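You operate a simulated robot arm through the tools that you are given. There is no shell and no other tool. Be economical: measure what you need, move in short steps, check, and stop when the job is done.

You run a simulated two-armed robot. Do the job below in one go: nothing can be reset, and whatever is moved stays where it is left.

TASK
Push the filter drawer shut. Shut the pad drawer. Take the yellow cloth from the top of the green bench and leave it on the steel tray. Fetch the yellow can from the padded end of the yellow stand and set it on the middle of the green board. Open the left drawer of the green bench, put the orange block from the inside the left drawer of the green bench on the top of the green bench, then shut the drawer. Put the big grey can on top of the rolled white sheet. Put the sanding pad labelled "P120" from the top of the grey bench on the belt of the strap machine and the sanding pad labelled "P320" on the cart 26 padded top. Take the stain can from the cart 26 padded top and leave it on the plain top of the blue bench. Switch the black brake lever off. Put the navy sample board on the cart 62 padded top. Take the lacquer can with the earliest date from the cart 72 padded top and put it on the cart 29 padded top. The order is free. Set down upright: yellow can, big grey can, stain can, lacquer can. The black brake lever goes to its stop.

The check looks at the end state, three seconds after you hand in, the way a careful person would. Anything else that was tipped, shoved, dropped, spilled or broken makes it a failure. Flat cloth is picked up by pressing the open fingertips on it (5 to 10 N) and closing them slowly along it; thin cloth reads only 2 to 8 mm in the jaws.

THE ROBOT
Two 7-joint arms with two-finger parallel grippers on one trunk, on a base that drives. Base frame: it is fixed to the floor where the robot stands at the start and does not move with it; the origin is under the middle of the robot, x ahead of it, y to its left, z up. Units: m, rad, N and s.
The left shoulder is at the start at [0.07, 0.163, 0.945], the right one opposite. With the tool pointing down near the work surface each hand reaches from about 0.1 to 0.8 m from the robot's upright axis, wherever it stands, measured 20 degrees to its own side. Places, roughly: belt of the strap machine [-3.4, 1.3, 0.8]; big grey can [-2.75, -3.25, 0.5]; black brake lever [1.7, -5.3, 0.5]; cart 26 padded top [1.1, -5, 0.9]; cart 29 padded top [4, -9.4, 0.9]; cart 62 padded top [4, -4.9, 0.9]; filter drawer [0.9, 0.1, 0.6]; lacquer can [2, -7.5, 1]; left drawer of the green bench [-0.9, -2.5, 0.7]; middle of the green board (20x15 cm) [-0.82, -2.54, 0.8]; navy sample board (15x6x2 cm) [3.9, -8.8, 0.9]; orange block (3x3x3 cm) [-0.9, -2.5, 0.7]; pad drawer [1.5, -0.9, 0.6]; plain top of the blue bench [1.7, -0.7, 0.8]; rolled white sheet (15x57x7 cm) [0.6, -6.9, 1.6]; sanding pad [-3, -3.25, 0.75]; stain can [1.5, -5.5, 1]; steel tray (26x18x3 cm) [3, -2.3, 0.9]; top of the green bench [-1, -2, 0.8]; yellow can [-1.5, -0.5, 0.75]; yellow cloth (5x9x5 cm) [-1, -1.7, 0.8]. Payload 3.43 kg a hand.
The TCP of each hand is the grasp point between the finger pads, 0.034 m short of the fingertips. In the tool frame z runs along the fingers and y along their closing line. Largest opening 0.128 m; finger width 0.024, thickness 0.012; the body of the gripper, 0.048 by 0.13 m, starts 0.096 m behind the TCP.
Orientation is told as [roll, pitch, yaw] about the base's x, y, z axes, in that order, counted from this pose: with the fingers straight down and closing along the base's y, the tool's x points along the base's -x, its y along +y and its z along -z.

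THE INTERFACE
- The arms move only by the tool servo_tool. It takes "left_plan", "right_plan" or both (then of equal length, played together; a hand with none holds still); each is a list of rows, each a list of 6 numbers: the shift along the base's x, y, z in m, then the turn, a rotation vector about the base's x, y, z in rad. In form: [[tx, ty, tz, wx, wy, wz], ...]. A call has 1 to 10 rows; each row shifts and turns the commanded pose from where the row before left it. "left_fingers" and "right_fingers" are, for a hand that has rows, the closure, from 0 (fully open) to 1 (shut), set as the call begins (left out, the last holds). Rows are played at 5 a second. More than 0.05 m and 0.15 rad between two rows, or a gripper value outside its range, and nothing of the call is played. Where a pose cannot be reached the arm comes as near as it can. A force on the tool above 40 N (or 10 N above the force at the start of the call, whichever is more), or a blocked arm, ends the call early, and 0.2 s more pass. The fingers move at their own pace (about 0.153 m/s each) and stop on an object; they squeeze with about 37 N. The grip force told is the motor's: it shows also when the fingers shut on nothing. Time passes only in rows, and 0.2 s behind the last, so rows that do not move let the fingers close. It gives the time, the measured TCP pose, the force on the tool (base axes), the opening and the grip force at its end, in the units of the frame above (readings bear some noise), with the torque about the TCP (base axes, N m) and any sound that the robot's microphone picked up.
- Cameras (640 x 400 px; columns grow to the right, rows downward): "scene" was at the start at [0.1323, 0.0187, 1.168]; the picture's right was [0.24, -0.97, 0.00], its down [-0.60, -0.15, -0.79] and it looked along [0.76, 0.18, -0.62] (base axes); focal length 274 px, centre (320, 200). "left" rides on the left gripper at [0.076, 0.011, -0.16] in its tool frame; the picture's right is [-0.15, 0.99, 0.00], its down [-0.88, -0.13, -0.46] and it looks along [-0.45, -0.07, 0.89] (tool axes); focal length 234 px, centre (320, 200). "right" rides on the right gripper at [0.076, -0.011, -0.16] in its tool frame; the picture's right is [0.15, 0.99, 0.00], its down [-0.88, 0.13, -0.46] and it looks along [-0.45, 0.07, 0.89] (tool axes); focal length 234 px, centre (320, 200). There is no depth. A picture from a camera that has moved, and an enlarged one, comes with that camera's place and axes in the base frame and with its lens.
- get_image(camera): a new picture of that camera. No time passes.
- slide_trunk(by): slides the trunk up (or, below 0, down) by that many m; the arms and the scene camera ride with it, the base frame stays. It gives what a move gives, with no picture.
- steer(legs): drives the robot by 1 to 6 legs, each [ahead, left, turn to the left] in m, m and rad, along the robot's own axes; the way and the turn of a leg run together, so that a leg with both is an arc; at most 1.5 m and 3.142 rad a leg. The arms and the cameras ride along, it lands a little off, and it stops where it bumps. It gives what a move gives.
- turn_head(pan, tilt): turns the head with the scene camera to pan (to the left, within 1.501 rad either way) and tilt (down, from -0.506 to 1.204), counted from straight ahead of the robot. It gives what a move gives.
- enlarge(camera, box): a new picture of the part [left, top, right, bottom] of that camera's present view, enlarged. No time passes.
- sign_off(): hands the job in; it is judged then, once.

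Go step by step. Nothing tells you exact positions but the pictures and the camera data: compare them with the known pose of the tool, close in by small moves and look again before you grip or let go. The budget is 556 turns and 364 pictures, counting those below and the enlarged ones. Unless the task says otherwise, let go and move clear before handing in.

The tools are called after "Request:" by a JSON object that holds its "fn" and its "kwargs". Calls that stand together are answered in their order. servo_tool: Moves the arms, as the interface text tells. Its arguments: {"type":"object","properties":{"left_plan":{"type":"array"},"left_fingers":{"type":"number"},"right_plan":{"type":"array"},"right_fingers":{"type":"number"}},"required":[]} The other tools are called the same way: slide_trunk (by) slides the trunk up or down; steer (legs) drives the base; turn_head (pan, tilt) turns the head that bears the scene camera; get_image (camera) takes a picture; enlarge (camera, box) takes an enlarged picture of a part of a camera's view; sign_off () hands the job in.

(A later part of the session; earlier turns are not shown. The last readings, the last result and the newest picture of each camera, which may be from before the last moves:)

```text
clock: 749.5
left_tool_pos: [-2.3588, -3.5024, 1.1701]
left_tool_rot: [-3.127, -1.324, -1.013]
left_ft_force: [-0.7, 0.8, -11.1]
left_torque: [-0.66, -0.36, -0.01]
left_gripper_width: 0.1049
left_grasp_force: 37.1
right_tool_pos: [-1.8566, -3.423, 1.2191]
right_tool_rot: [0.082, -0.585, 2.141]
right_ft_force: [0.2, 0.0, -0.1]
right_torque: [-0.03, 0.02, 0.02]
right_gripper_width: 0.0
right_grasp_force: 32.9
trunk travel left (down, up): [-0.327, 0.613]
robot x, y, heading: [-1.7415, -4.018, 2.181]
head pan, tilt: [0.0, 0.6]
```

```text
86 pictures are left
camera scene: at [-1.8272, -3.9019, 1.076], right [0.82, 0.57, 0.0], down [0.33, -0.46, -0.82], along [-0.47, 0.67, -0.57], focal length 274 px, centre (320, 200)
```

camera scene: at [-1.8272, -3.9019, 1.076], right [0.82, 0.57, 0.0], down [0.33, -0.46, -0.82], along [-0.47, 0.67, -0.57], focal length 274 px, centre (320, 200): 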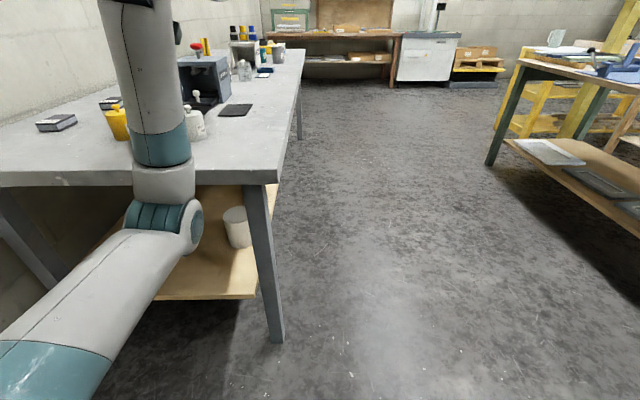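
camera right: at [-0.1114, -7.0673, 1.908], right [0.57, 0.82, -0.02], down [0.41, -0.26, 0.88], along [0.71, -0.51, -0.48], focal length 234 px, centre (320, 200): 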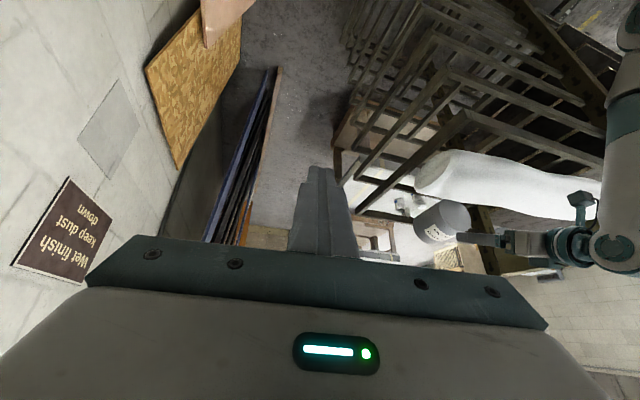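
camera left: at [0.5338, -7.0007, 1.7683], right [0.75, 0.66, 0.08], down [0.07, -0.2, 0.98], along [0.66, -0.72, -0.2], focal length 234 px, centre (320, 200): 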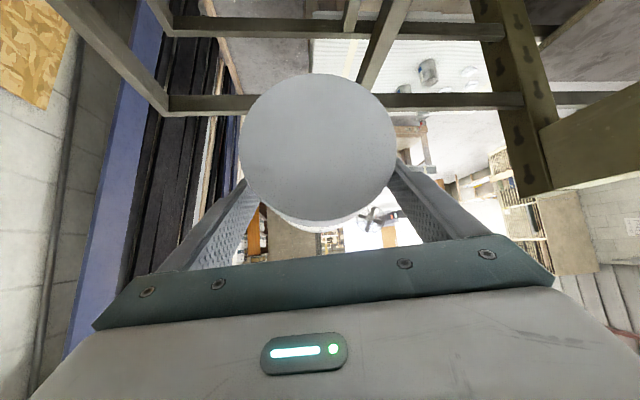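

Request:
{"fn": "get_image", "kwargs": {"camera": "left"}}

Request:
{"fn": "turn_head", "kwargs": {"pan": 0.15, "tilt": 0.15}}

Request:
{"fn": "get_image", "kwargs": {"camera": "scene"}}

```text
85 pictures are left
camera left: at [-2.2947, -3.6223, 1.0568], right [-0.81, -0.57, 0.14], down [0.46, -0.48, 0.74], along [-0.35, 0.67, 0.65], focal length 234 px, centre (320, 200)
```

left: 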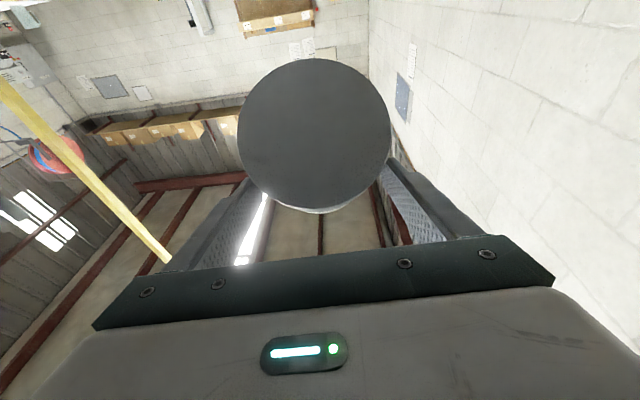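

```text
clock: 750.4
left_tool_pos: [-2.3604, -3.5016, 1.169]
left_tool_rot: [-3.124, -1.327, -1.012]
left_ft_force: [0.3, 0.6, -12.7]
left_torque: [-0.66, -0.4, 0.0]
left_gripper_width: 0.105
left_grasp_force: 37.0
right_tool_pos: [-1.8558, -3.4219, 1.2171]
right_tool_rot: [0.085, -0.585, 2.14]
right_ft_force: [-0.5, 0.0, 0.8]
right_torque: [-0.04, 0.0, -0.01]
right_gripper_width: 0.0
right_grasp_force: 33.0
trunk travel left (down, up): [-0.327, 0.613]
robot x, y, heading: [-1.7438, -4.0188, 2.184]
head pan, tilt: [0.15, 0.15]
```

```text
84 pictures are left
camera scene: at [-1.8406, -3.907, 1.1173], right [0.72, 0.69, 0.0], down [0.11, -0.11, -0.99], along [-0.68, 0.71, -0.15], focal length 274 px, centre (320, 200)
```

scene: 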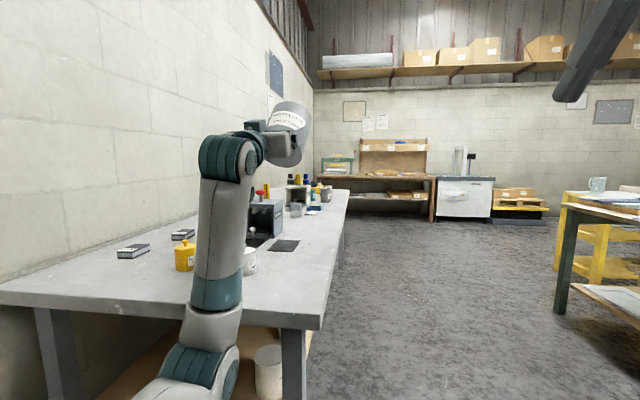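

The can's axis is about 40° above horizontal. I'll tilt up another 0.3 rad so that its centre of mass falls back over its base, position it at the bench corner with the hand outside the edge, and lower.

Request:
{"fn": "servo_tool", "kwargs": {"left_plan": [[0, 0, 0, 0.09, 0.064, 0], [0, 0, 0, 0.09, 0.064, 0], [0, 0, 0, 0.082, 0.058, 0]]}}

Request:
{"fn": "steer", "kwargs": {"legs": [[-0.085, 0, 0]]}}

Request:
{"fn": "slide_trunk", "kwargs": {"by": -0.27}}

Request:
{"fn": "turn_head", "kwargs": {"pan": 0.2, "tilt": 0.3}}

Request:
{"fn": "get_image", "kwargs": {"camera": "scene"}}

Request:
{"fn": "get_image", "kwargs": {"camera": "left"}}

```text
clock: 751.2
left_tool_pos: [-2.3608, -3.5026, 1.17]
left_tool_rot: [3.123, -1.004, -0.981]
left_ft_force: [0.4, 0.4, -13.0]
left_torque: [-0.63, -0.38, -0.01]
left_gripper_width: 0.105
left_grasp_force: 36.9
right_tool_pos: [-1.8561, -3.4221, 1.2192]
right_tool_rot: [0.083, -0.586, 2.141]
right_ft_force: [-0.4, 1.2, 0.9]
right_torque: [0.0, -0.01, -0.01]
right_gripper_width: 0.0
right_grasp_force: 33.2
trunk travel left (down, up): [-0.327, 0.613]
robot x, y, heading: [-1.7422, -4.0168, 2.181]
head pan, tilt: [0.15, 0.15]
```

```text
clock: 752.3
left_tool_pos: [-2.3088, -3.5721, 1.1725]
left_tool_rot: [3.121, -1.001, -0.98]
left_ft_force: [0.7, 0.1, -11.9]
left_torque: [-0.62, -0.39, -0.01]
left_gripper_width: 0.1048
left_grasp_force: 36.5
right_tool_pos: [-1.805, -3.493, 1.2183]
right_tool_rot: [0.085, -0.59, 2.139]
right_ft_force: [0.9, 0.0, 0.8]
right_torque: [0.02, 0.03, -0.02]
right_gripper_width: 0.0
right_grasp_force: 32.6
trunk travel left (down, up): [-0.327, 0.613]
robot x, y, heading: [-1.6908, -4.0865, 2.182]
head pan, tilt: [0.15, 0.15]
```

```text
clock: 755.0
left_tool_pos: [-2.3091, -3.5708, 0.9002]
left_tool_rot: [3.12, -1.004, -0.981]
left_ft_force: [-0.2, -0.7, -11.9]
left_torque: [-0.62, -0.38, 0.0]
left_gripper_width: 0.1049
left_grasp_force: 37.2
right_tool_pos: [-1.8053, -3.4911, 0.9477]
right_tool_rot: [0.084, -0.59, 2.139]
right_ft_force: [-0.5, -0.1, 0.2]
right_torque: [0.04, -0.01, -0.01]
right_gripper_width: 0.0001
right_grasp_force: 32.9
trunk travel left (down, up): [-0.057, 0.883]
robot x, y, heading: [-1.6925, -4.0876, 2.181]
head pan, tilt: [0.15, 0.15]
```

```text
clock: 755.7
left_tool_pos: [-2.3089, -3.5706, 0.9004]
left_tool_rot: [3.12, -1.005, -0.981]
left_ft_force: [0.3, 0.5, -12.3]
left_torque: [-0.61, -0.35, 0.01]
left_gripper_width: 0.1049
left_grasp_force: 37.0
right_tool_pos: [-1.8048, -3.4928, 0.948]
right_tool_rot: [0.083, -0.591, 2.139]
right_ft_force: [0.3, 1.4, -0.3]
right_torque: [0.02, -0.02, 0.02]
right_gripper_width: 0.0002
right_grasp_force: 33.3
trunk travel left (down, up): [-0.057, 0.883]
robot x, y, heading: [-1.6921, -4.089, 2.179]
head pan, tilt: [0.201, 0.3]
```

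```text
83 pictures are left
camera scene: at [-1.7929, -3.981, 0.8334], right [0.69, 0.73, 0.0], down [0.22, -0.2, -0.95], along [-0.69, 0.66, -0.3], focal length 274 px, centre (320, 200)
```

scene: 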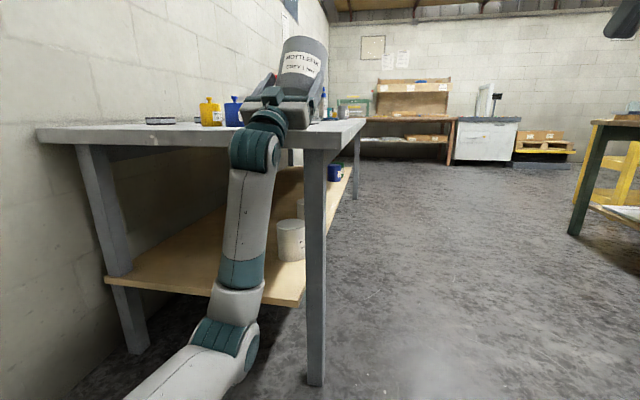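

```text
82 pictures are left
camera left: at [-2.2689, -3.6568, 0.7504], right [-0.79, -0.6, 0.13], down [0.58, -0.65, 0.5], along [-0.21, 0.47, 0.86], focal length 234 px, centre (320, 200)
```

left: 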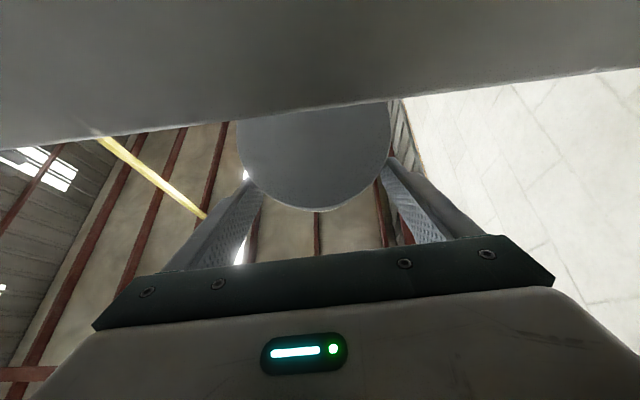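

The can is nearly upright above the corner and the hand is outside the edge. I'll lower until its base edge touches.

Request:
{"fn": "servo_tool", "kwargs": {"left_plan": [[0, 0, -0.02, 0, 0, 0], [0, 0, -0.012, 0, 0, 0], [0, 0, -0.008, 0, 0, 0], [0, 0, -0.005, 0, 0, 0], [0, 0, -0.005, 0, 0, 0], [0, 0, -0.005, 0, 0, 0], [0, 0, -0.005, 0, 0, 0]]}}

Request:
{"fn": "enlarge", "kwargs": {"camera": "scene", "box": [210, 20, 370, 150]}}

```text
clock: 757.3
left_tool_pos: [-2.3047, -3.5745, 0.8475]
left_tool_rot: [3.118, -0.993, -0.98]
left_ft_force: [4.3, -8.3, 19.0]
left_torque: [1.46, 0.91, 0.18]
left_gripper_width: 0.1048
left_grasp_force: 37.6
right_tool_pos: [-1.801, -3.4955, 0.9511]
right_tool_rot: [0.085, -0.593, 2.137]
right_ft_force: [0.4, 0.4, 0.2]
right_torque: [-0.02, 0.04, 0.04]
right_gripper_width: 0.0
right_grasp_force: 33.2
trunk travel left (down, up): [-0.057, 0.883]
robot x, y, heading: [-1.692, -4.0878, 2.18]
head pan, tilt: [0.201, 0.3]
```

```text
3.08 times, centred on (290, 85) of scene
camera zoom: at [-1.7902, -3.984, 0.8343], right [0.69, 0.73, 0.0], down [0.21, -0.2, -0.96], along [-0.69, 0.66, -0.29], focal length 844 px, centre (412, 554)
```

zoom: 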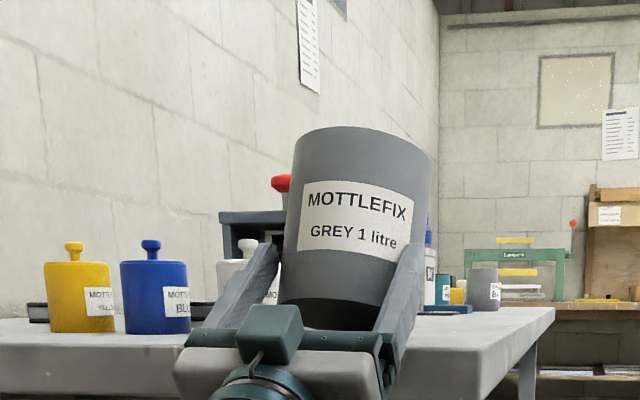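

Its leading base edge is on the bench with about 30° of lean, which is inside the tipping angle. I'll open gently so that it settles onto its base.

Request:
{"fn": "servo_tool", "kwargs": {"left_plan": [[0, 0, -0.003, 0, 0, 0], [0, 0, -0.003, 0, 0, 0]]}}

Request:
{"fn": "servo_tool", "kwargs": {"left_plan": [[0, 0, 0, 0, 0, 0], [0, 0, 0, 0, 0, 0], [0, 0, 0, 0, 0, 0]], "left_fingers": 0.1}}

Request:
{"fn": "enlarge", "kwargs": {"camera": "scene", "box": [210, 20, 370, 150]}}

```text
clock: 757.9
left_tool_pos: [-2.3072, -3.5734, 0.8366]
left_tool_rot: [3.119, -0.998, -0.98]
left_ft_force: [4.1, -5.6, 11.9]
left_torque: [0.8, 0.83, 0.01]
left_gripper_width: 0.1051
left_grasp_force: 37.2
right_tool_pos: [-1.8027, -3.4936, 0.9497]
right_tool_rot: [0.086, -0.592, 2.139]
right_ft_force: [-0.9, 0.0, 0.3]
right_torque: [0.0, -0.03, 0.0]
right_gripper_width: 0.0
right_grasp_force: 33.2
trunk travel left (down, up): [-0.057, 0.883]
robot x, y, heading: [-1.6977, -4.0801, 2.183]
head pan, tilt: [0.201, 0.3]
```

```text
clock: 758.7
left_tool_pos: [-2.3065, -3.5721, 0.8363]
left_tool_rot: [3.119, -1.002, -0.98]
left_ft_force: [9.1, -1.2, 9.8]
left_torque: [-0.74, 0.07, 0.71]
left_gripper_width: 0.1112
left_grasp_force: 0.0
right_tool_pos: [-1.8024, -3.493, 0.9497]
right_tool_rot: [0.086, -0.593, 2.138]
right_ft_force: [0.1, -1.0, 0.4]
right_torque: [0.0, 0.03, 0.0]
right_gripper_width: 0.0003
right_grasp_force: 33.2
trunk travel left (down, up): [-0.057, 0.883]
robot x, y, heading: [-1.6964, -4.083, 2.183]
head pan, tilt: [0.201, 0.3]
```

```text
3.08 times, centred on (290, 85) of scene
camera zoom: at [-1.7907, -3.9822, 0.8339], right [0.69, 0.73, 0.0], down [0.21, -0.2, -0.96], along [-0.69, 0.66, -0.29], focal length 844 px, centre (412, 554)
```

zoom: 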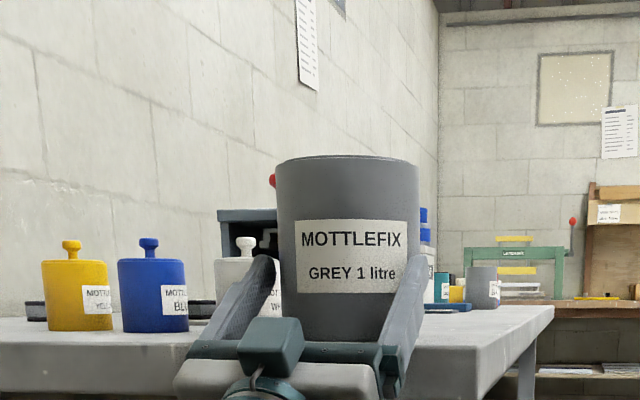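

The can stands upright on the bench corner. I'll open fully and back the base straight away.

Request:
{"fn": "servo_tool", "kwargs": {"left_plan": [[0, 0, 0, 0, 0, 0], [0, 0, 0, 0, 0, 0]], "left_fingers": 0}}

Request:
{"fn": "steer", "kwargs": {"legs": [[-0.3, 0, 0]]}}

Request:
{"fn": "slide_trunk", "kwargs": {"by": 0.35}}

Request:
{"fn": "servo_tool", "kwargs": {"left_plan": [[0, 0, 0, -0.1, -0.07, 0], [0, 0, 0, -0.1, -0.07, 0], [0, 0, 0, -0.1, -0.07, 0], [0, 0, 0, -0.1, -0.07, 0], [0, 0, 0, -0.1, -0.07, 0], [0, 0, 0, -0.1, -0.07, 0], [0, 0, 0, -0.1, -0.07, 0], [0, 0, 0, -0.1, -0.07, 0]]}}

Request:
{"fn": "turn_head", "kwargs": {"pan": 0.0, "tilt": 0.5}}

Request:
{"fn": "get_image", "kwargs": {"camera": "scene"}}

```text
clock: 759.3
left_tool_pos: [-2.3064, -3.5718, 0.8376]
left_tool_rot: [3.118, -1.001, -0.977]
left_ft_force: [6.9, -0.1, 10.0]
left_torque: [-0.73, 0.25, 0.54]
left_gripper_width: 0.1245
left_grasp_force: 0.0
right_tool_pos: [-1.8034, -3.4927, 0.9498]
right_tool_rot: [0.087, -0.593, 2.138]
right_ft_force: [-0.4, 0.2, 0.1]
right_torque: [0.02, -0.01, 0.01]
right_gripper_width: 0.0
right_grasp_force: 33.8
trunk travel left (down, up): [-0.057, 0.883]
robot x, y, heading: [-1.6944, -4.0868, 2.18]
head pan, tilt: [0.201, 0.3]
```

```text
clock: 761.4
left_tool_pos: [-2.1357, -3.8194, 0.8362]
left_tool_rot: [3.121, -1.001, -0.982]
left_ft_force: [0.1, -0.4, -0.9]
left_torque: [-0.02, -0.02, 0.0]
left_gripper_width: 0.128
left_grasp_force: 0.0
right_tool_pos: [-1.6313, -3.7398, 0.9495]
right_tool_rot: [0.084, -0.591, 2.138]
right_ft_force: [-0.8, 0.9, -0.5]
right_torque: [0.01, -0.01, 0.0]
right_gripper_width: 0.0
right_grasp_force: 32.6
trunk travel left (down, up): [-0.057, 0.883]
robot x, y, heading: [-1.5222, -4.3318, 2.184]
head pan, tilt: [0.201, 0.3]
```

```text
clock: 764.8
left_tool_pos: [-2.1352, -3.8181, 1.1862]
left_tool_rot: [3.121, -1.002, -0.981]
left_ft_force: [-0.8, 0.9, 0.1]
left_torque: [0.01, 0.03, -0.01]
left_gripper_width: 0.1281
left_grasp_force: 0.1
right_tool_pos: [-1.6301, -3.7388, 1.2989]
right_tool_rot: [0.083, -0.589, 2.137]
right_ft_force: [0.0, 0.4, -0.5]
right_torque: [0.0, -0.01, -0.01]
right_gripper_width: 0.0
right_grasp_force: 33.0
trunk travel left (down, up): [-0.407, 0.533]
robot x, y, heading: [-1.5212, -4.3313, 2.185]
head pan, tilt: [0.201, 0.3]
```

```text
clock: 766.6
left_tool_pos: [-2.1336, -3.818, 1.1858]
left_tool_rot: [-0.063, -1.163, 2.208]
left_ft_force: [-0.3, -0.3, 0.2]
left_torque: [0.02, 0.03, 0.0]
left_gripper_width: 0.128
left_grasp_force: 0.0
right_tool_pos: [-1.6307, -3.7392, 1.2989]
right_tool_rot: [0.085, -0.59, 2.137]
right_ft_force: [0.2, -0.4, 0.2]
right_torque: [0.0, 0.0, 0.04]
right_gripper_width: 0.0002
right_grasp_force: 32.9
trunk travel left (down, up): [-0.407, 0.533]
robot x, y, heading: [-1.5221, -4.3309, 2.186]
head pan, tilt: [0.201, 0.3]
```

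```text
clock: 767.3
left_tool_pos: [-2.135, -3.8184, 1.1862]
left_tool_rot: [-0.064, -1.166, 2.208]
left_ft_force: [-0.4, 0.0, -0.6]
left_torque: [0.03, 0.05, -0.03]
left_gripper_width: 0.1279
left_grasp_force: 0.1
right_tool_pos: [-1.6303, -3.7394, 1.2993]
right_tool_rot: [0.084, -0.59, 2.138]
right_ft_force: [-0.6, 0.2, -0.2]
right_torque: [-0.03, 0.01, 0.01]
right_gripper_width: 0.0002
right_grasp_force: 33.1
trunk travel left (down, up): [-0.407, 0.533]
robot x, y, heading: [-1.5199, -4.3296, 2.181]
head pan, tilt: [0.0, 0.499]
```

```text
79 pictures are left
camera scene: at [-1.604, -4.2181, 1.1652], right [0.82, 0.57, 0.0], down [0.27, -0.39, -0.88], along [-0.5, 0.72, -0.48], focal length 274 px, centre (320, 200)
```

scene: 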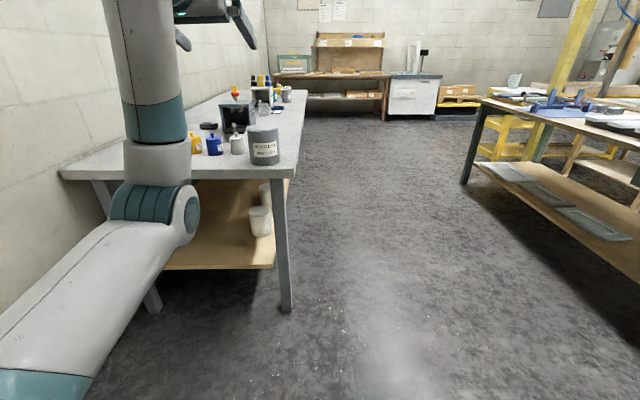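

The can is safely upright on the bench corner. I'll do the sanding pads first with the left hand, so I'll turn it back to vertical while drawing it in.

Request:
{"fn": "servo_tool", "kwargs": {"left_plan": [[0.017, -0.025, 0, -0.106, -0.075, 0], [0.017, -0.025, 0, -0.106, -0.075, 0], [0.017, -0.025, 0, -0.106, -0.075, 0], [0.017, -0.025, 0, -0.106, -0.075, 0], [0.017, -0.025, 0, -0.106, -0.075, 0], [0.017, -0.025, 0, -0.106, -0.075, 0], [0.017, -0.025, 0, -0.106, -0.075, 0], [0.017, -0.025, 0, -0.106, -0.075, 0], [0.017, -0.025, 0, -0.1, -0.07, 0]]}}

Request:
{"fn": "get_image", "kwargs": {"camera": "scene"}}

```text
clock: 769.3
left_tool_pos: [-1.9803, -4.0449, 1.1862]
left_tool_rot: [-0.043, -0.001, 2.194]
left_ft_force: [0.0, -0.1, 0.1]
left_torque: [0.02, 0.02, 0.04]
left_gripper_width: 0.1281
left_grasp_force: 0.1
right_tool_pos: [-1.6296, -3.7382, 1.2999]
right_tool_rot: [0.086, -0.591, 2.137]
right_ft_force: [0.1, 0.0, 0.7]
right_torque: [0.01, -0.01, 0.0]
right_gripper_width: 0.0
right_grasp_force: 32.5
trunk travel left (down, up): [-0.407, 0.533]
robot x, y, heading: [-1.5224, -4.3332, 2.179]
head pan, tilt: [0.0, 0.499]
```

```text
78 pictures are left
camera scene: at [-1.6031, -4.2187, 1.1653], right [0.82, 0.57, 0.0], down [0.27, -0.39, -0.88], along [-0.5, 0.72, -0.48], focal length 274 px, centre (320, 200)
```

scene: 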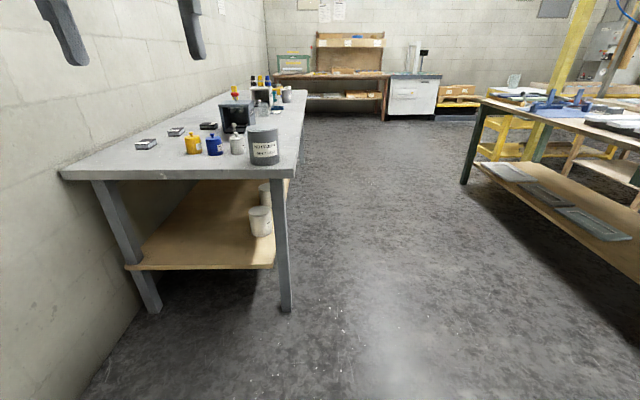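

Request:
{"fn": "slide_trunk", "kwargs": {"by": 0.08}}

Request:
{"fn": "steer", "kwargs": {"legs": [[0.7, 0.18, 0], [0, 0, 0.42]]}}

Request:
{"fn": "get_image", "kwargs": {"camera": "left"}}

```text
clock: 770.5
left_tool_pos: [-1.9819, -4.0435, 1.2658]
left_tool_rot: [-0.044, -0.003, 2.194]
left_ft_force: [-0.3, -0.1, -0.2]
left_torque: [0.01, 0.02, -0.04]
left_gripper_width: 0.1277
left_grasp_force: 0.0
right_tool_pos: [-1.6307, -3.7392, 1.3792]
right_tool_rot: [0.085, -0.589, 2.14]
right_ft_force: [-0.4, -0.5, -0.5]
right_torque: [0.0, 0.01, 0.0]
right_gripper_width: 0.0
right_grasp_force: 33.3
trunk travel left (down, up): [-0.487, 0.453]
robot x, y, heading: [-1.5239, -4.3311, 2.18]
head pan, tilt: [0.0, 0.499]
```

```text
clock: 775.7
left_tool_pos: [-2.6047, -3.7873, 1.2649]
left_tool_rot: [-0.042, -0.002, 2.612]
left_ft_force: [0.3, 0.6, -0.9]
left_torque: [-0.01, -0.04, -0.03]
left_gripper_width: 0.1279
left_grasp_force: 0.0
right_tool_pos: [-2.4066, -3.3667, 1.3789]
right_tool_rot: [0.083, -0.588, 2.553]
right_ft_force: [0.9, 0.0, -1.2]
right_torque: [-0.01, 0.0, -0.03]
right_gripper_width: 0.0
right_grasp_force: 32.7
trunk travel left (down, up): [-0.487, 0.453]
robot x, y, heading: [-2.0642, -3.8644, 2.6]
head pan, tilt: [0.0, 0.499]
```

```text
77 pictures are left
camera left: at [-2.548, -3.8413, 1.4239], right [-0.63, -0.78, -0.04], down [-0.7, 0.54, 0.46], along [-0.34, 0.32, -0.89], focal length 234 px, centre (320, 200)
```

left: 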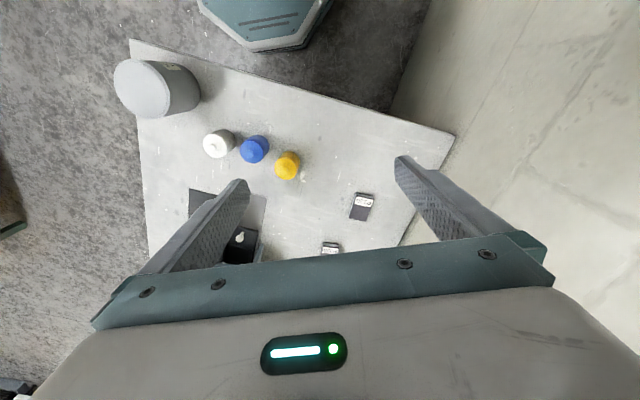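

P120 is at (-2.874, -3.705). I'll reach over it with a slight forward tilt.

Request:
{"fn": "servo_tool", "kwargs": {"left_plan": [[-0.045, 0.0137, 0, 0.059, 0.1, 0], [-0.045, 0.0137, 0, 0.059, 0.1, 0], [-0.045, 0.0137, 0, 0.059, 0.1, 0], [-0.045, 0.0137, 0, 0, 0, -0.06], [-0.045, 0.0137, 0, 0, 0, -0.06], [-0.045, 0.0137, 0, 0, 0, 0], [0, 0, -0.045, 0, 0, 0], [0, 0, -0.045, 0, 0, 0], [0, 0, -0.045, 0, 0, 0], [0, 0, -0.045, 0, 0, 0]], "left_fingers": 0.15}}

Request:
{"fn": "get_image", "kwargs": {"camera": "left"}}

```text
clock: 777.9
left_tool_pos: [-2.8614, -3.7207, 1.0727]
left_tool_rot: [-0.046, -0.351, 2.495]
left_ft_force: [0.8, -0.1, 0.1]
left_torque: [0.01, -0.04, 0.0]
left_gripper_width: 0.1087
left_grasp_force: 0.0
left hand out of reach, approached as far as the arm can: row 6
right_tool_pos: [-2.4081, -3.366, 1.3783]
right_tool_rot: [0.084, -0.589, 2.556]
right_ft_force: [0.5, -0.5, 0.2]
right_torque: [0.02, 0.01, -0.01]
right_gripper_width: 0.0
right_grasp_force: 32.6
trunk travel left (down, up): [-0.487, 0.453]
robot x, y, heading: [-2.0715, -3.8629, 2.599]
head pan, tilt: [0.0, 0.499]
```

```text
76 pictures are left
camera left: at [-2.7721, -3.8112, 1.1962], right [-0.72, -0.7, 0.01], down [-0.47, 0.49, 0.74], along [-0.52, 0.52, -0.68], focal length 234 px, centre (320, 200)
```

left: 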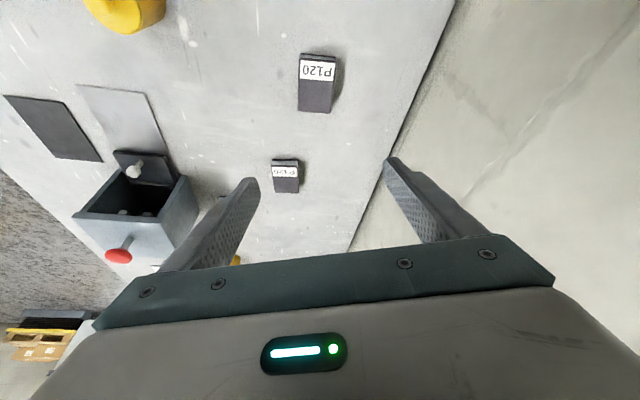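

Request:
{"fn": "servo_tool", "kwargs": {"left_plan": [[-0.005, 0.006, -0.045, 0, 0, 0], [-0.004, 0.005, -0.045, 0, 0, 0], [0, 0, -0.045, 0, 0, 0], [0, 0, -0.045, 0, 0, 0], [0, 0, -0.03, 0, 0, 0]]}}

Request:
{"fn": "get_image", "kwargs": {"camera": "left"}}

```text
clock: 779.1
left_tool_pos: [-2.87, -3.7099, 0.8663]
left_tool_rot: [-0.045, -0.351, 2.492]
left_ft_force: [-0.3, 0.9, -0.3]
left_torque: [0.01, 0.02, 0.0]
left_gripper_width: 0.1088
left_grasp_force: 0.1
right_tool_pos: [-2.4078, -3.3661, 1.3799]
right_tool_rot: [0.083, -0.591, 2.553]
right_ft_force: [-0.6, 0.7, 0.2]
right_torque: [0.04, -0.02, -0.01]
right_gripper_width: 0.0
right_grasp_force: 33.3
trunk travel left (down, up): [-0.487, 0.453]
robot x, y, heading: [-2.0651, -3.8628, 2.596]
head pan, tilt: [0.0, 0.499]
```

```text
75 pictures are left
camera left: at [-2.7814, -3.8006, 0.9871], right [-0.72, -0.7, 0.01], down [-0.47, 0.49, 0.74], along [-0.52, 0.52, -0.68], focal length 234 px, centre (320, 200)
```

left: 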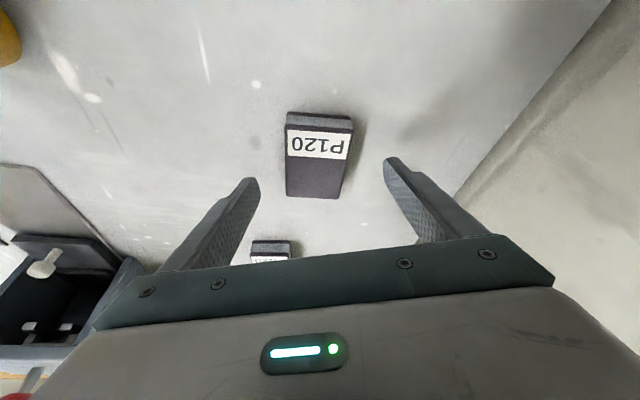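

Request:
{"fn": "servo_tool", "kwargs": {"left_plan": [[0, 0, -0.015, 0, 0, 0], [0, 0, -0.01, 0, 0, 0], [0, 0, -0.006, 0, 0, 0], [0, 0, -0.005, 0, 0, 0]]}}

Request:
{"fn": "servo_tool", "kwargs": {"left_plan": [[0, 0, 0, 0, 0, 0], [0, 0, 0, 0, 0, 0], [0, 0, 0, 0, 0, 0]], "left_fingers": 1}}

Request:
{"fn": "servo_tool", "kwargs": {"left_plan": [[0, 0, 0.03, 0, 0, 0], [0, 0, 0.045, 0, 0, 0], [0, 0, 0.045, 0, 0, 0], [0, 0, 0.045, 0, 0, 0], [0.02, -0.02, 0.03, 0, 0, 0], [0.04, -0.015, 0.02, 0, 0, 0], [0.04, -0.015, 0.02, 0, 0, 0], [0.04, -0.015, 0, 0, 0, 0], [0.04, -0.015, 0, 0, 0, 0]]}}

Request:
{"fn": "get_image", "kwargs": {"camera": "left"}}

```text
clock: 780.2
left_tool_pos: [-2.8704, -3.711, 0.8387]
left_tool_rot: [-0.042, -0.371, 2.494]
left_ft_force: [6.5, -4.0, 15.5]
left_torque: [-0.78, 0.21, 0.55]
left_gripper_width: 0.1068
left_grasp_force: 0.1
right_tool_pos: [-2.4036, -3.3676, 1.3809]
right_tool_rot: [0.084, -0.591, 2.552]
right_ft_force: [0.2, 0.5, -0.2]
right_torque: [-0.01, -0.04, -0.01]
right_gripper_width: 0.0001
right_grasp_force: 33.2
trunk travel left (down, up): [-0.487, 0.453]
robot x, y, heading: [-2.0678, -3.8652, 2.6]
head pan, tilt: [0.0, 0.499]
stopped in row 4 (left hand): the force on the tool passed its limit at 42 N (the readings are from after the stop); the commanded pose is now the measured one
```

```text
clock: 781.0
left_tool_pos: [-2.8704, -3.7112, 0.8368]
left_tool_rot: [-0.045, -0.37, 2.495]
left_ft_force: [-3.9, -12.3, 22.9]
left_torque: [-1.02, 0.6, 0.17]
left_gripper_width: 0.056
left_grasp_force: 37.4
right_tool_pos: [-2.4031, -3.3688, 1.3799]
right_tool_rot: [0.086, -0.592, 2.551]
right_ft_force: [1.0, -0.4, 0.7]
right_torque: [0.01, -0.01, 0.02]
right_gripper_width: 0.0001
right_grasp_force: 33.5
trunk travel left (down, up): [-0.487, 0.453]
robot x, y, heading: [-2.0663, -3.8645, 2.598]
head pan, tilt: [0.0, 0.499]
```

```text
clock: 783.0
left_tool_pos: [-2.6898, -3.7895, 1.0682]
left_tool_rot: [-0.044, -0.365, 2.494]
left_ft_force: [0.5, -0.5, 0.6]
left_torque: [0.02, 0.04, -0.03]
left_gripper_width: 0.0561
left_grasp_force: 36.9
right_tool_pos: [-2.4047, -3.3664, 1.3811]
right_tool_rot: [0.086, -0.591, 2.552]
right_ft_force: [0.5, -0.5, -1.0]
right_torque: [0.02, 0.01, 0.02]
right_gripper_width: 0.0
right_grasp_force: 33.1
trunk travel left (down, up): [-0.487, 0.453]
robot x, y, heading: [-2.0672, -3.869, 2.594]
head pan, tilt: [0.0, 0.499]
```

```text
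74 pictures are left
camera left: at [-2.5999, -3.882, 1.1895], right [-0.72, -0.7, 0.01], down [-0.46, 0.49, 0.74], along [-0.52, 0.53, -0.67], focal length 234 px, centre (320, 200)
```

left: 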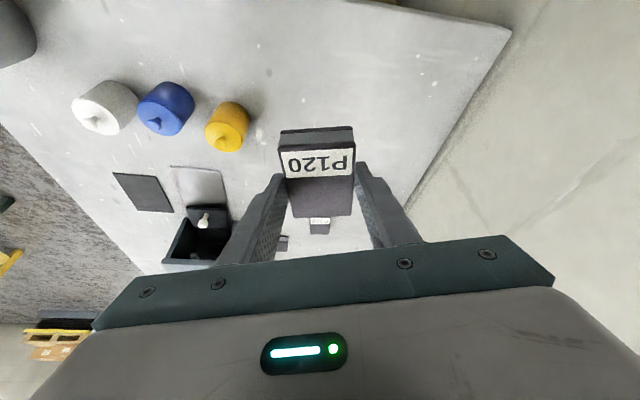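

P120 is in hand. I'll drive down the aisle to the strap machine, which is the white cabinet ahead.

Request:
{"fn": "steer", "kwargs": {"legs": [[0, 0, -0.41], [0, -0.85, 0], [1.4, 0, 0], [1.3, 0, 0]]}}

Request:
{"fn": "turn_head", "kwargs": {"pan": -0.1, "tilt": 0.4}}

Request:
{"fn": "get_image", "kwargs": {"camera": "scene"}}

```text
clock: 801.4
left_tool_pos: [-3.4602, -0.8678, 1.0672]
left_tool_rot: [-0.045, -0.364, 2.085]
left_ft_force: [-0.8, 0.0, -0.5]
left_torque: [-0.01, -0.03, 0.0]
left_gripper_width: 0.054
left_grasp_force: 36.6
right_tool_pos: [-3.0317, -0.5915, 1.3791]
right_tool_rot: [0.086, -0.589, 2.147]
right_ft_force: [0.2, -0.1, -0.4]
right_torque: [0.0, 0.04, -0.06]
right_gripper_width: 0.0001
right_grasp_force: 33.4
trunk travel left (down, up): [-0.487, 0.453]
robot x, y, heading: [-2.9147, -1.1851, 2.191]
head pan, tilt: [0.0, 0.499]
```

```text
clock: 802.0
left_tool_pos: [-3.4598, -0.8676, 1.0674]
left_tool_rot: [-0.044, -0.364, 2.085]
left_ft_force: [0.3, 0.7, -1.8]
left_torque: [0.01, 0.02, 0.0]
left_gripper_width: 0.0538
left_grasp_force: 37.1
right_tool_pos: [-3.0304, -0.5917, 1.3794]
right_tool_rot: [0.086, -0.591, 2.148]
right_ft_force: [-0.9, 0.6, -0.2]
right_torque: [0.02, 0.01, 0.03]
right_gripper_width: 0.0
right_grasp_force: 33.6
trunk travel left (down, up): [-0.487, 0.453]
robot x, y, heading: [-2.917, -1.184, 2.188]
head pan, tilt: [-0.099, 0.4]
```

```text
73 pictures are left
camera scene: at [-2.9926, -1.0647, 1.2543], right [0.87, 0.5, 0.0], down [0.19, -0.34, -0.92], along [-0.46, 0.8, -0.39], focal length 274 px, centre (320, 200)
```

scene: 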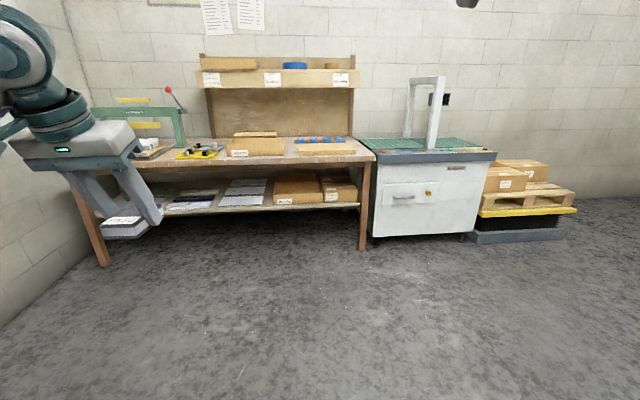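

The strap machine's green belt is ahead on the right. I'll line up so that the left hand is over its left half.

Request:
{"fn": "steer", "kwargs": {"legs": [[0.6, -1.0, 0], [0.8, 0, 0]]}}

Request:
{"fn": "turn_head", "kwargs": {"pan": 0.1, "tilt": 0.65}}

Request:
{"fn": "get_image", "kwargs": {"camera": "scene"}}

```text
clock: 811.9
left_tool_pos: [-3.4643, 0.8413, 1.0677]
left_tool_rot: [-0.045, -0.364, 2.094]
left_ft_force: [1.0, -0.4, -1.5]
left_torque: [0.0, 0.0, 0.02]
left_gripper_width: 0.0535
left_grasp_force: 36.8
right_tool_pos: [-3.0375, 1.1208, 1.3796]
right_tool_rot: [0.088, -0.59, 2.156]
right_ft_force: [-1.0, -0.1, 0.0]
right_torque: [0.0, 0.03, -0.02]
right_gripper_width: 0.0
right_grasp_force: 33.1
trunk travel left (down, up): [-0.487, 0.453]
robot x, y, heading: [-2.9136, 0.5336, 2.201]
head pan, tilt: [-0.099, 0.4]
```

```text
clock: 812.6
left_tool_pos: [-3.4643, 0.8407, 1.0691]
left_tool_rot: [-0.043, -0.366, 2.094]
left_ft_force: [-0.4, 0.1, -0.6]
left_torque: [-0.03, 0.01, 0.02]
left_gripper_width: 0.0537
left_grasp_force: 37.0
right_tool_pos: [-3.0361, 1.1206, 1.3804]
right_tool_rot: [0.086, -0.59, 2.156]
right_ft_force: [0.0, 0.4, -0.1]
right_torque: [-0.02, 0.01, -0.02]
right_gripper_width: 0.0
right_grasp_force: 33.0
trunk travel left (down, up): [-0.487, 0.453]
robot x, y, heading: [-2.9157, 0.5292, 2.199]
head pan, tilt: [0.099, 0.649]
```

```text
72 pictures are left
camera scene: at [-3.0053, 0.6331, 1.2319], right [0.75, 0.67, 0.0], down [0.4, -0.45, -0.8], along [-0.53, 0.6, -0.6], focal length 274 px, centre (320, 200)
```

scene: 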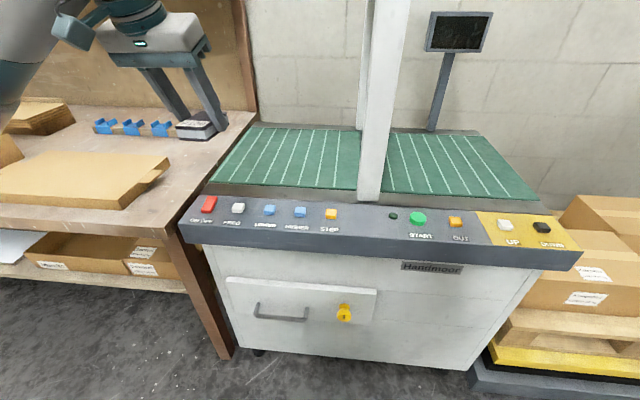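

Request:
{"fn": "steer", "kwargs": {"legs": [[0.15, 0, 0]]}}

Request:
{"fn": "servo_tool", "kwargs": {"left_plan": [[0.007, 0.042, 0, 0, 0, 0], [0.007, 0.042, 0, 0, 0, 0], [0.007, 0.042, -0.02, 0, 0, 0], [0, 0, -0.045, 0, 0, 0], [0, 0, -0.04, 0, 0, 0]]}}

Request:
{"fn": "get_image", "kwargs": {"camera": "left"}}

```text
clock: 814.0
left_tool_pos: [-3.5517, 0.9601, 1.0672]
left_tool_rot: [-0.043, -0.364, 2.096]
left_ft_force: [0.2, 0.1, -0.9]
left_torque: [-0.02, -0.01, -0.03]
left_gripper_width: 0.0539
left_grasp_force: 37.1
right_tool_pos: [-3.1252, 1.2413, 1.379]
right_tool_rot: [0.084, -0.589, 2.156]
right_ft_force: [0.5, -0.7, -1.1]
right_torque: [-0.01, -0.01, -0.02]
right_gripper_width: 0.0002
right_grasp_force: 33.1
trunk travel left (down, up): [-0.487, 0.453]
robot x, y, heading: [-2.9998, 0.6484, 2.2]
head pan, tilt: [0.099, 0.649]
```

```text
clock: 815.2
left_tool_pos: [-3.532, 1.0871, 0.9621]
left_tool_rot: [-0.044, -0.364, 2.097]
left_ft_force: [-0.1, 0.6, 0.1]
left_torque: [-0.04, 0.02, -0.02]
left_gripper_width: 0.0538
left_grasp_force: 36.7
right_tool_pos: [-3.125, 1.241, 1.3782]
right_tool_rot: [0.084, -0.589, 2.155]
right_ft_force: [1.0, 0.2, 0.5]
right_torque: [-0.02, -0.01, 0.0]
right_gripper_width: 0.0003
right_grasp_force: 32.5
trunk travel left (down, up): [-0.487, 0.453]
robot x, y, heading: [-3.0027, 0.6487, 2.205]
head pan, tilt: [0.099, 0.649]
```

```text
71 pictures are left
camera left: at [-3.4835, 0.9679, 1.0835], right [-0.93, -0.36, 0.01], down [-0.23, 0.63, 0.74], along [-0.28, 0.69, -0.67], focal length 234 px, centre (320, 200)
```

left: 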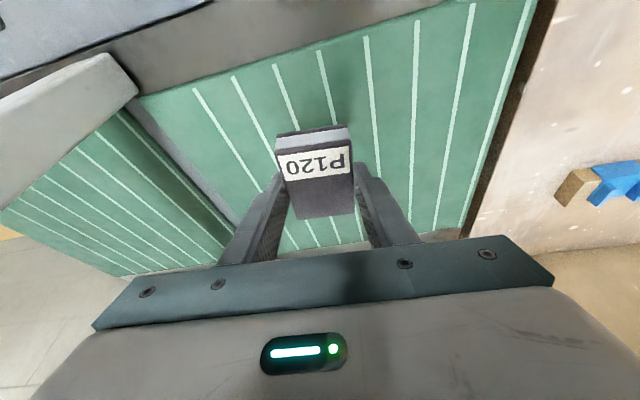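

Over the belt. I'll lower to contact and release.

Request:
{"fn": "servo_tool", "kwargs": {"left_plan": [[0, 0, -0.025, 0, 0, 0], [0, 0, -0.015, 0, 0, 0], [0, 0, -0.01, 0, 0, 0], [0, 0, -0.008, 0, 0, 0], [0, 0, -0.008, 0, 0, 0], [0, 0, -0.008, 0, 0, 0], [0, 0, -0.008, 0, 0, 0], [0, 0, -0.008, 0, 0, 0]]}}

Request:
{"fn": "servo_tool", "kwargs": {"left_plan": [[0, 0, -0.008, 0, 0, 0], [0, 0, -0.006, 0, 0, 0], [0, 0, -0.006, 0, 0, 0], [0, 0, -0.006, 0, 0, 0], [0, 0, -0.006, 0, 0, 0]]}}

```text
clock: 817.0
left_tool_pos: [-3.5314, 1.0864, 0.8722]
left_tool_rot: [-0.043, -0.365, 2.096]
left_ft_force: [0.6, 0.1, -0.8]
left_torque: [0.02, 0.01, -0.01]
left_gripper_width: 0.054
left_grasp_force: 36.9
right_tool_pos: [-3.1247, 1.2416, 1.38]
right_tool_rot: [0.086, -0.588, 2.155]
right_ft_force: [-0.8, 0.3, -0.2]
right_torque: [0.05, 0.03, 0.05]
right_gripper_width: 0.0
right_grasp_force: 32.7
trunk travel left (down, up): [-0.487, 0.453]
robot x, y, heading: [-3.0034, 0.6494, 2.201]
head pan, tilt: [0.099, 0.649]
```

```text
clock: 818.2
left_tool_pos: [-3.5302, 1.0861, 0.8423]
left_tool_rot: [-0.042, -0.365, 2.097]
left_ft_force: [0.2, -0.5, -0.2]
left_torque: [-0.01, 0.03, 0.04]
left_gripper_width: 0.0539
left_grasp_force: 37.1
right_tool_pos: [-3.1247, 1.2406, 1.3781]
right_tool_rot: [0.085, -0.589, 2.155]
right_ft_force: [0.1, 0.1, 0.8]
right_torque: [0.0, 0.02, 0.02]
right_gripper_width: 0.0
right_grasp_force: 32.5
trunk travel left (down, up): [-0.487, 0.453]
robot x, y, heading: [-3.0015, 0.6512, 2.201]
head pan, tilt: [0.099, 0.649]
```

Request:
{"fn": "servo_tool", "kwargs": {"left_plan": [[0, 0, -0.006, 0, 0, 0], [0, 0, -0.006, 0, 0, 0], [0, 0, -0.006, 0, 0, 0], [0, 0, -0.006, 0, 0, 0], [0, 0, -0.006, 0, 0, 0], [0, 0, -0.006, 0, 0, 0], [0, 0, -0.006, 0, 0, 0], [0, 0, -0.006, 0, 0, 0]]}}

Request:
{"fn": "get_image", "kwargs": {"camera": "left"}}

```text
clock: 818.8
left_tool_pos: [-3.5311, 1.0866, 0.8399]
left_tool_rot: [-0.048, -0.384, 2.097]
left_ft_force: [6.3, -6.9, 19.5]
left_torque: [-0.96, -0.03, 0.31]
left_gripper_width: 0.0537
left_grasp_force: 37.1
right_tool_pos: [-3.1232, 1.2404, 1.3809]
right_tool_rot: [0.085, -0.592, 2.155]
right_ft_force: [0.1, -0.2, 0.6]
right_torque: [-0.01, -0.03, -0.01]
right_gripper_width: 0.0
right_grasp_force: 33.3
trunk travel left (down, up): [-0.487, 0.453]
robot x, y, heading: [-3.001, 0.6507, 2.198]
head pan, tilt: [0.099, 0.649]
stopped in row 2 (left hand): the force on the tool passed its limit at 46 N (the readings are from after the stop); the commanded pose is now the measured one
```

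```text
70 pictures are left
camera left: at [-3.4825, 0.9654, 0.9589], right [-0.93, -0.36, 0.01], down [-0.23, 0.61, 0.76], along [-0.28, 0.7, -0.65], focal length 234 px, centre (320, 200)
```

left: 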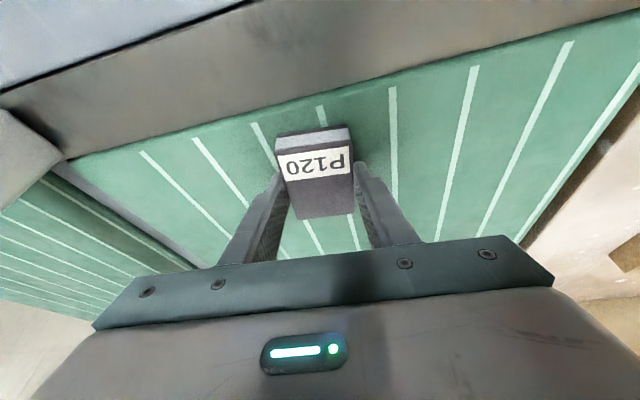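

Contact on the belt. I'll release, lift and head back for P320.

Request:
{"fn": "servo_tool", "kwargs": {"left_plan": [[0, 0, 0.001, 0, 0, 0], [0, 0, 0, 0, 0, 0], [0, 0, 0, 0, 0, 0]], "left_fingers": 0.35}}

Request:
{"fn": "servo_tool", "kwargs": {"left_plan": [[0, 0, 0.03, 0, 0, 0], [0, 0, 0.045, 0, 0, 0], [0, 0, 0.045, 0, 0, 0], [0, 0, 0.045, 0, 0, 0], [0, 0, 0.045, 0, 0, 0], [0, -0.045, 0, 0, 0, 0], [0, -0.045, 0, 0, 0, 0], [0.01, -0.045, 0, 0, 0, 0]]}}

Request:
{"fn": "get_image", "kwargs": {"camera": "left"}}

```text
clock: 819.6
left_tool_pos: [-3.5298, 1.087, 0.8405]
left_tool_rot: [-0.044, -0.383, 2.096]
left_ft_force: [11.2, 6.4, 21.8]
left_torque: [-0.18, 0.43, -0.03]
left_gripper_width: 0.0751
left_grasp_force: 0.1
right_tool_pos: [-3.1214, 1.2404, 1.3805]
right_tool_rot: [0.087, -0.591, 2.154]
right_ft_force: [-0.2, 0.1, -0.8]
right_torque: [0.0, 0.01, 0.0]
right_gripper_width: 0.0
right_grasp_force: 33.8
trunk travel left (down, up): [-0.487, 0.453]
robot x, y, heading: [-3.0021, 0.6472, 2.198]
head pan, tilt: [0.099, 0.649]
```

```text
clock: 821.4
left_tool_pos: [-3.522, 0.9495, 1.0487]
left_tool_rot: [-0.047, -0.38, 2.099]
left_ft_force: [0.6, -0.9, 0.4]
left_torque: [0.04, 0.02, -0.03]
left_gripper_width: 0.0832
left_grasp_force: 0.0
right_tool_pos: [-3.1244, 1.2399, 1.3797]
right_tool_rot: [0.084, -0.591, 2.156]
right_ft_force: [-0.2, -0.4, 0.3]
right_torque: [0.04, -0.02, -0.03]
right_gripper_width: 0.0
right_grasp_force: 33.4
trunk travel left (down, up): [-0.487, 0.453]
robot x, y, heading: [-3.0056, 0.6524, 2.201]
head pan, tilt: [0.099, 0.649]
```

```text
69 pictures are left
camera left: at [-3.4732, 0.8288, 1.1676], right [-0.93, -0.36, 0.01], down [-0.23, 0.61, 0.75], along [-0.28, 0.7, -0.66], focal length 234 px, centre (320, 200)
```

left: 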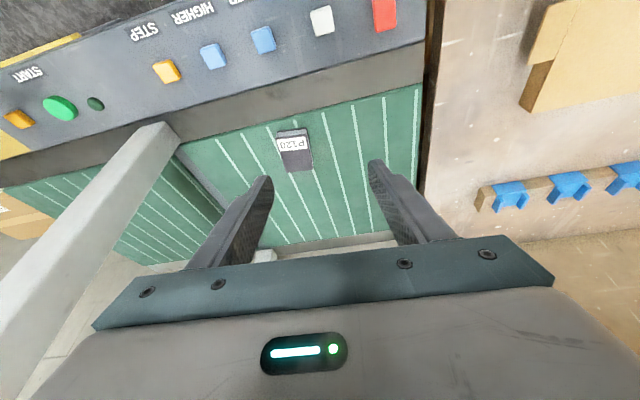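

P120 is on the belt. I'll drive back to the grey bench end for P320.

Request:
{"fn": "steer", "kwargs": {"legs": [[-0.5, 0, -0.018], [0, 0.97, 0], [-1.5, 0, 0], [-1.5, 0, 0], [-1.35, 0, 0]]}}

Request:
{"fn": "steer", "kwargs": {"legs": [[0, 0.85, 0], [0.6, 0, 0], [0, 0, 0.36]]}}

Request:
{"fn": "get_image", "kwargs": {"camera": "left"}}

```text
clock: 849.4
left_tool_pos: [-1.5508, -3.5673, 1.0498]
left_tool_rot: [-0.046, -0.379, 2.073]
left_ft_force: [-0.3, -0.7, 0.8]
left_torque: [0.01, 0.02, 0.0]
left_gripper_width: 0.0834
left_grasp_force: 0.1
right_tool_pos: [-1.1474, -3.2877, 1.3805]
right_tool_rot: [0.085, -0.593, 2.133]
right_ft_force: [0.2, -0.4, -0.7]
right_torque: [-0.02, -0.02, 0.01]
right_gripper_width: 0.0
right_grasp_force: 32.8
trunk travel left (down, up): [-0.487, 0.453]
robot x, y, heading: [-1.0405, -3.8762, 2.177]
head pan, tilt: [0.099, 0.649]
```

```text
clock: 858.0
left_tool_pos: [-2.6774, -3.76, 1.0471]
left_tool_rot: [-0.047, -0.375, 2.438]
left_ft_force: [0.0, 0.3, 0.2]
left_torque: [0.04, -0.01, 0.0]
left_gripper_width: 0.0829
left_grasp_force: 0.0
right_tool_pos: [-2.3983, -3.3536, 1.3779]
right_tool_rot: [0.086, -0.588, 2.495]
right_ft_force: [0.4, 0.1, 0.5]
right_torque: [0.02, 0.0, -0.06]
right_gripper_width: 0.0
right_grasp_force: 33.2
trunk travel left (down, up): [-0.487, 0.453]
robot x, y, heading: [-2.0855, -3.8728, 2.54]
head pan, tilt: [0.099, 0.649]
```

```text
68 pictures are left
camera left: at [-2.5906, -3.8578, 1.1663], right [-0.76, -0.65, 0.01], down [-0.42, 0.5, 0.75], along [-0.5, 0.56, -0.66], focal length 234 px, centre (320, 200)
```

left: 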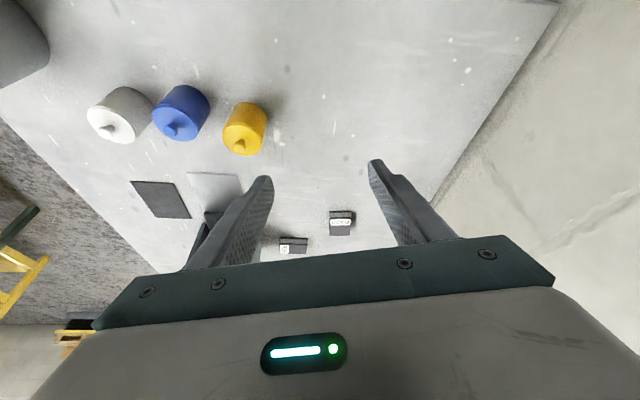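

P320 is at (-2.96, -3.53). I'll move a little closer and reach with more tilt.

Request:
{"fn": "steer", "kwargs": {"legs": [[0.06, 0.07, 0]]}}

Request:
{"fn": "servo_tool", "kwargs": {"left_plan": [[-0.027, 0.036, 0, 0.065, 0.076, 0], [-0.027, 0.036, 0, 0.065, 0.076, 0], [-0.027, 0.036, 0, 0, 0, 0], [-0.027, 0.036, 0, 0, 0, 0], [-0.026, 0.036, -0.01, 0, 0, 0], [-0.026, 0.036, -0.01, 0, 0, 0], [-0.026, 0.036, -0.01, 0, 0, 0]]}}

Request:
{"fn": "get_image", "kwargs": {"camera": "left"}}

```text
clock: 859.1
left_tool_pos: [-2.7152, -3.7666, 1.0589]
left_tool_rot: [-0.027, -0.38, 2.428]
left_ft_force: [-1.1, -0.6, 0.7]
left_torque: [0.0, -0.02, 0.01]
left_gripper_width: 0.083
left_grasp_force: 0.1
right_tool_pos: [-2.4298, -3.3588, 1.3832]
right_tool_rot: [0.109, -0.601, 2.482]
right_ft_force: [-0.6, 0.4, 0.5]
right_torque: [0.0, -0.01, 0.01]
right_gripper_width: 0.0001
right_grasp_force: 32.7
trunk travel left (down, up): [-0.487, 0.453]
robot x, y, heading: [-2.1462, -3.8876, 2.541]
head pan, tilt: [0.099, 0.649]
stopped in leg 1: the robot was blocked; the commanded pose is now the measured one
```

```text
clock: 860.7
left_tool_pos: [-2.9249, -3.5195, 1.0127]
left_tool_rot: [-0.049, -0.561, 2.437]
left_ft_force: [0.0, 0.1, 0.4]
left_torque: [0.0, 0.0, -0.01]
left_gripper_width: 0.0832
left_grasp_force: 0.1
right_tool_pos: [-2.4614, -3.3668, 1.3787]
right_tool_rot: [0.09, -0.589, 2.494]
right_ft_force: [-0.6, 0.8, -0.2]
right_torque: [-0.01, 0.01, -0.01]
right_gripper_width: 0.0001
right_grasp_force: 32.9
trunk travel left (down, up): [-0.487, 0.453]
robot x, y, heading: [-2.1452, -3.8874, 2.541]
head pan, tilt: [0.099, 0.649]
```

```text
67 pictures are left
camera left: at [-2.8244, -3.6305, 1.1049], right [-0.75, -0.66, 0.04], down [-0.31, 0.41, 0.86], along [-0.58, 0.64, -0.51], focal length 234 px, centre (320, 200)
```

left: 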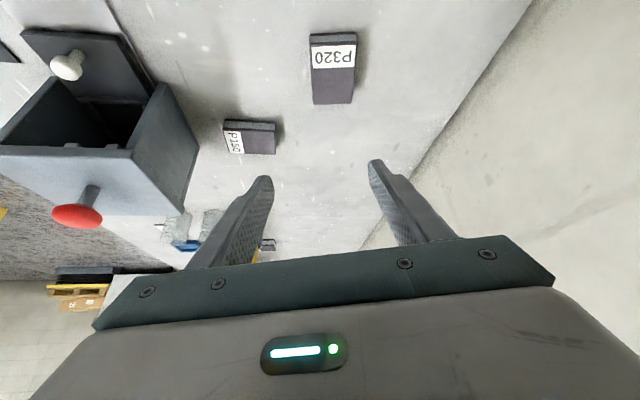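

Request:
{"fn": "servo_tool", "kwargs": {"left_plan": [[-0.015, -0.002, -0.04, 0, 0, 0], [-0.014, -0.001, -0.04, 0, 0, 0], [0, 0, -0.04, 0, 0, 0], [0, 0, -0.025, 0, 0, 0]], "left_fingers": 0.25}}

Request:
{"fn": "get_image", "kwargs": {"camera": "left"}}

```text
clock: 861.7
left_tool_pos: [-2.9551, -3.5244, 0.8668]
left_tool_rot: [-0.051, -0.564, 2.435]
left_ft_force: [-0.7, 0.1, 0.2]
left_torque: [0.0, 0.02, 0.02]
left_gripper_width: 0.096
left_grasp_force: 0.0
right_tool_pos: [-2.4616, -3.3686, 1.3789]
right_tool_rot: [0.087, -0.587, 2.494]
right_ft_force: [-0.7, 0.0, -0.6]
right_torque: [-0.03, 0.02, 0.02]
right_gripper_width: 0.0
right_grasp_force: 33.0
trunk travel left (down, up): [-0.487, 0.453]
robot x, y, heading: [-2.1483, -3.8872, 2.541]
head pan, tilt: [0.099, 0.649]
```

```text
66 pictures are left
camera left: at [-2.8545, -3.6355, 0.9608], right [-0.75, -0.66, 0.04], down [-0.31, 0.4, 0.86], along [-0.58, 0.64, -0.51], focal length 234 px, centre (320, 200)
```

left: 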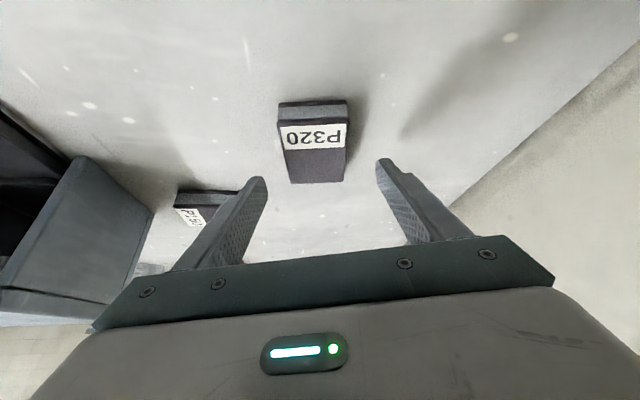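

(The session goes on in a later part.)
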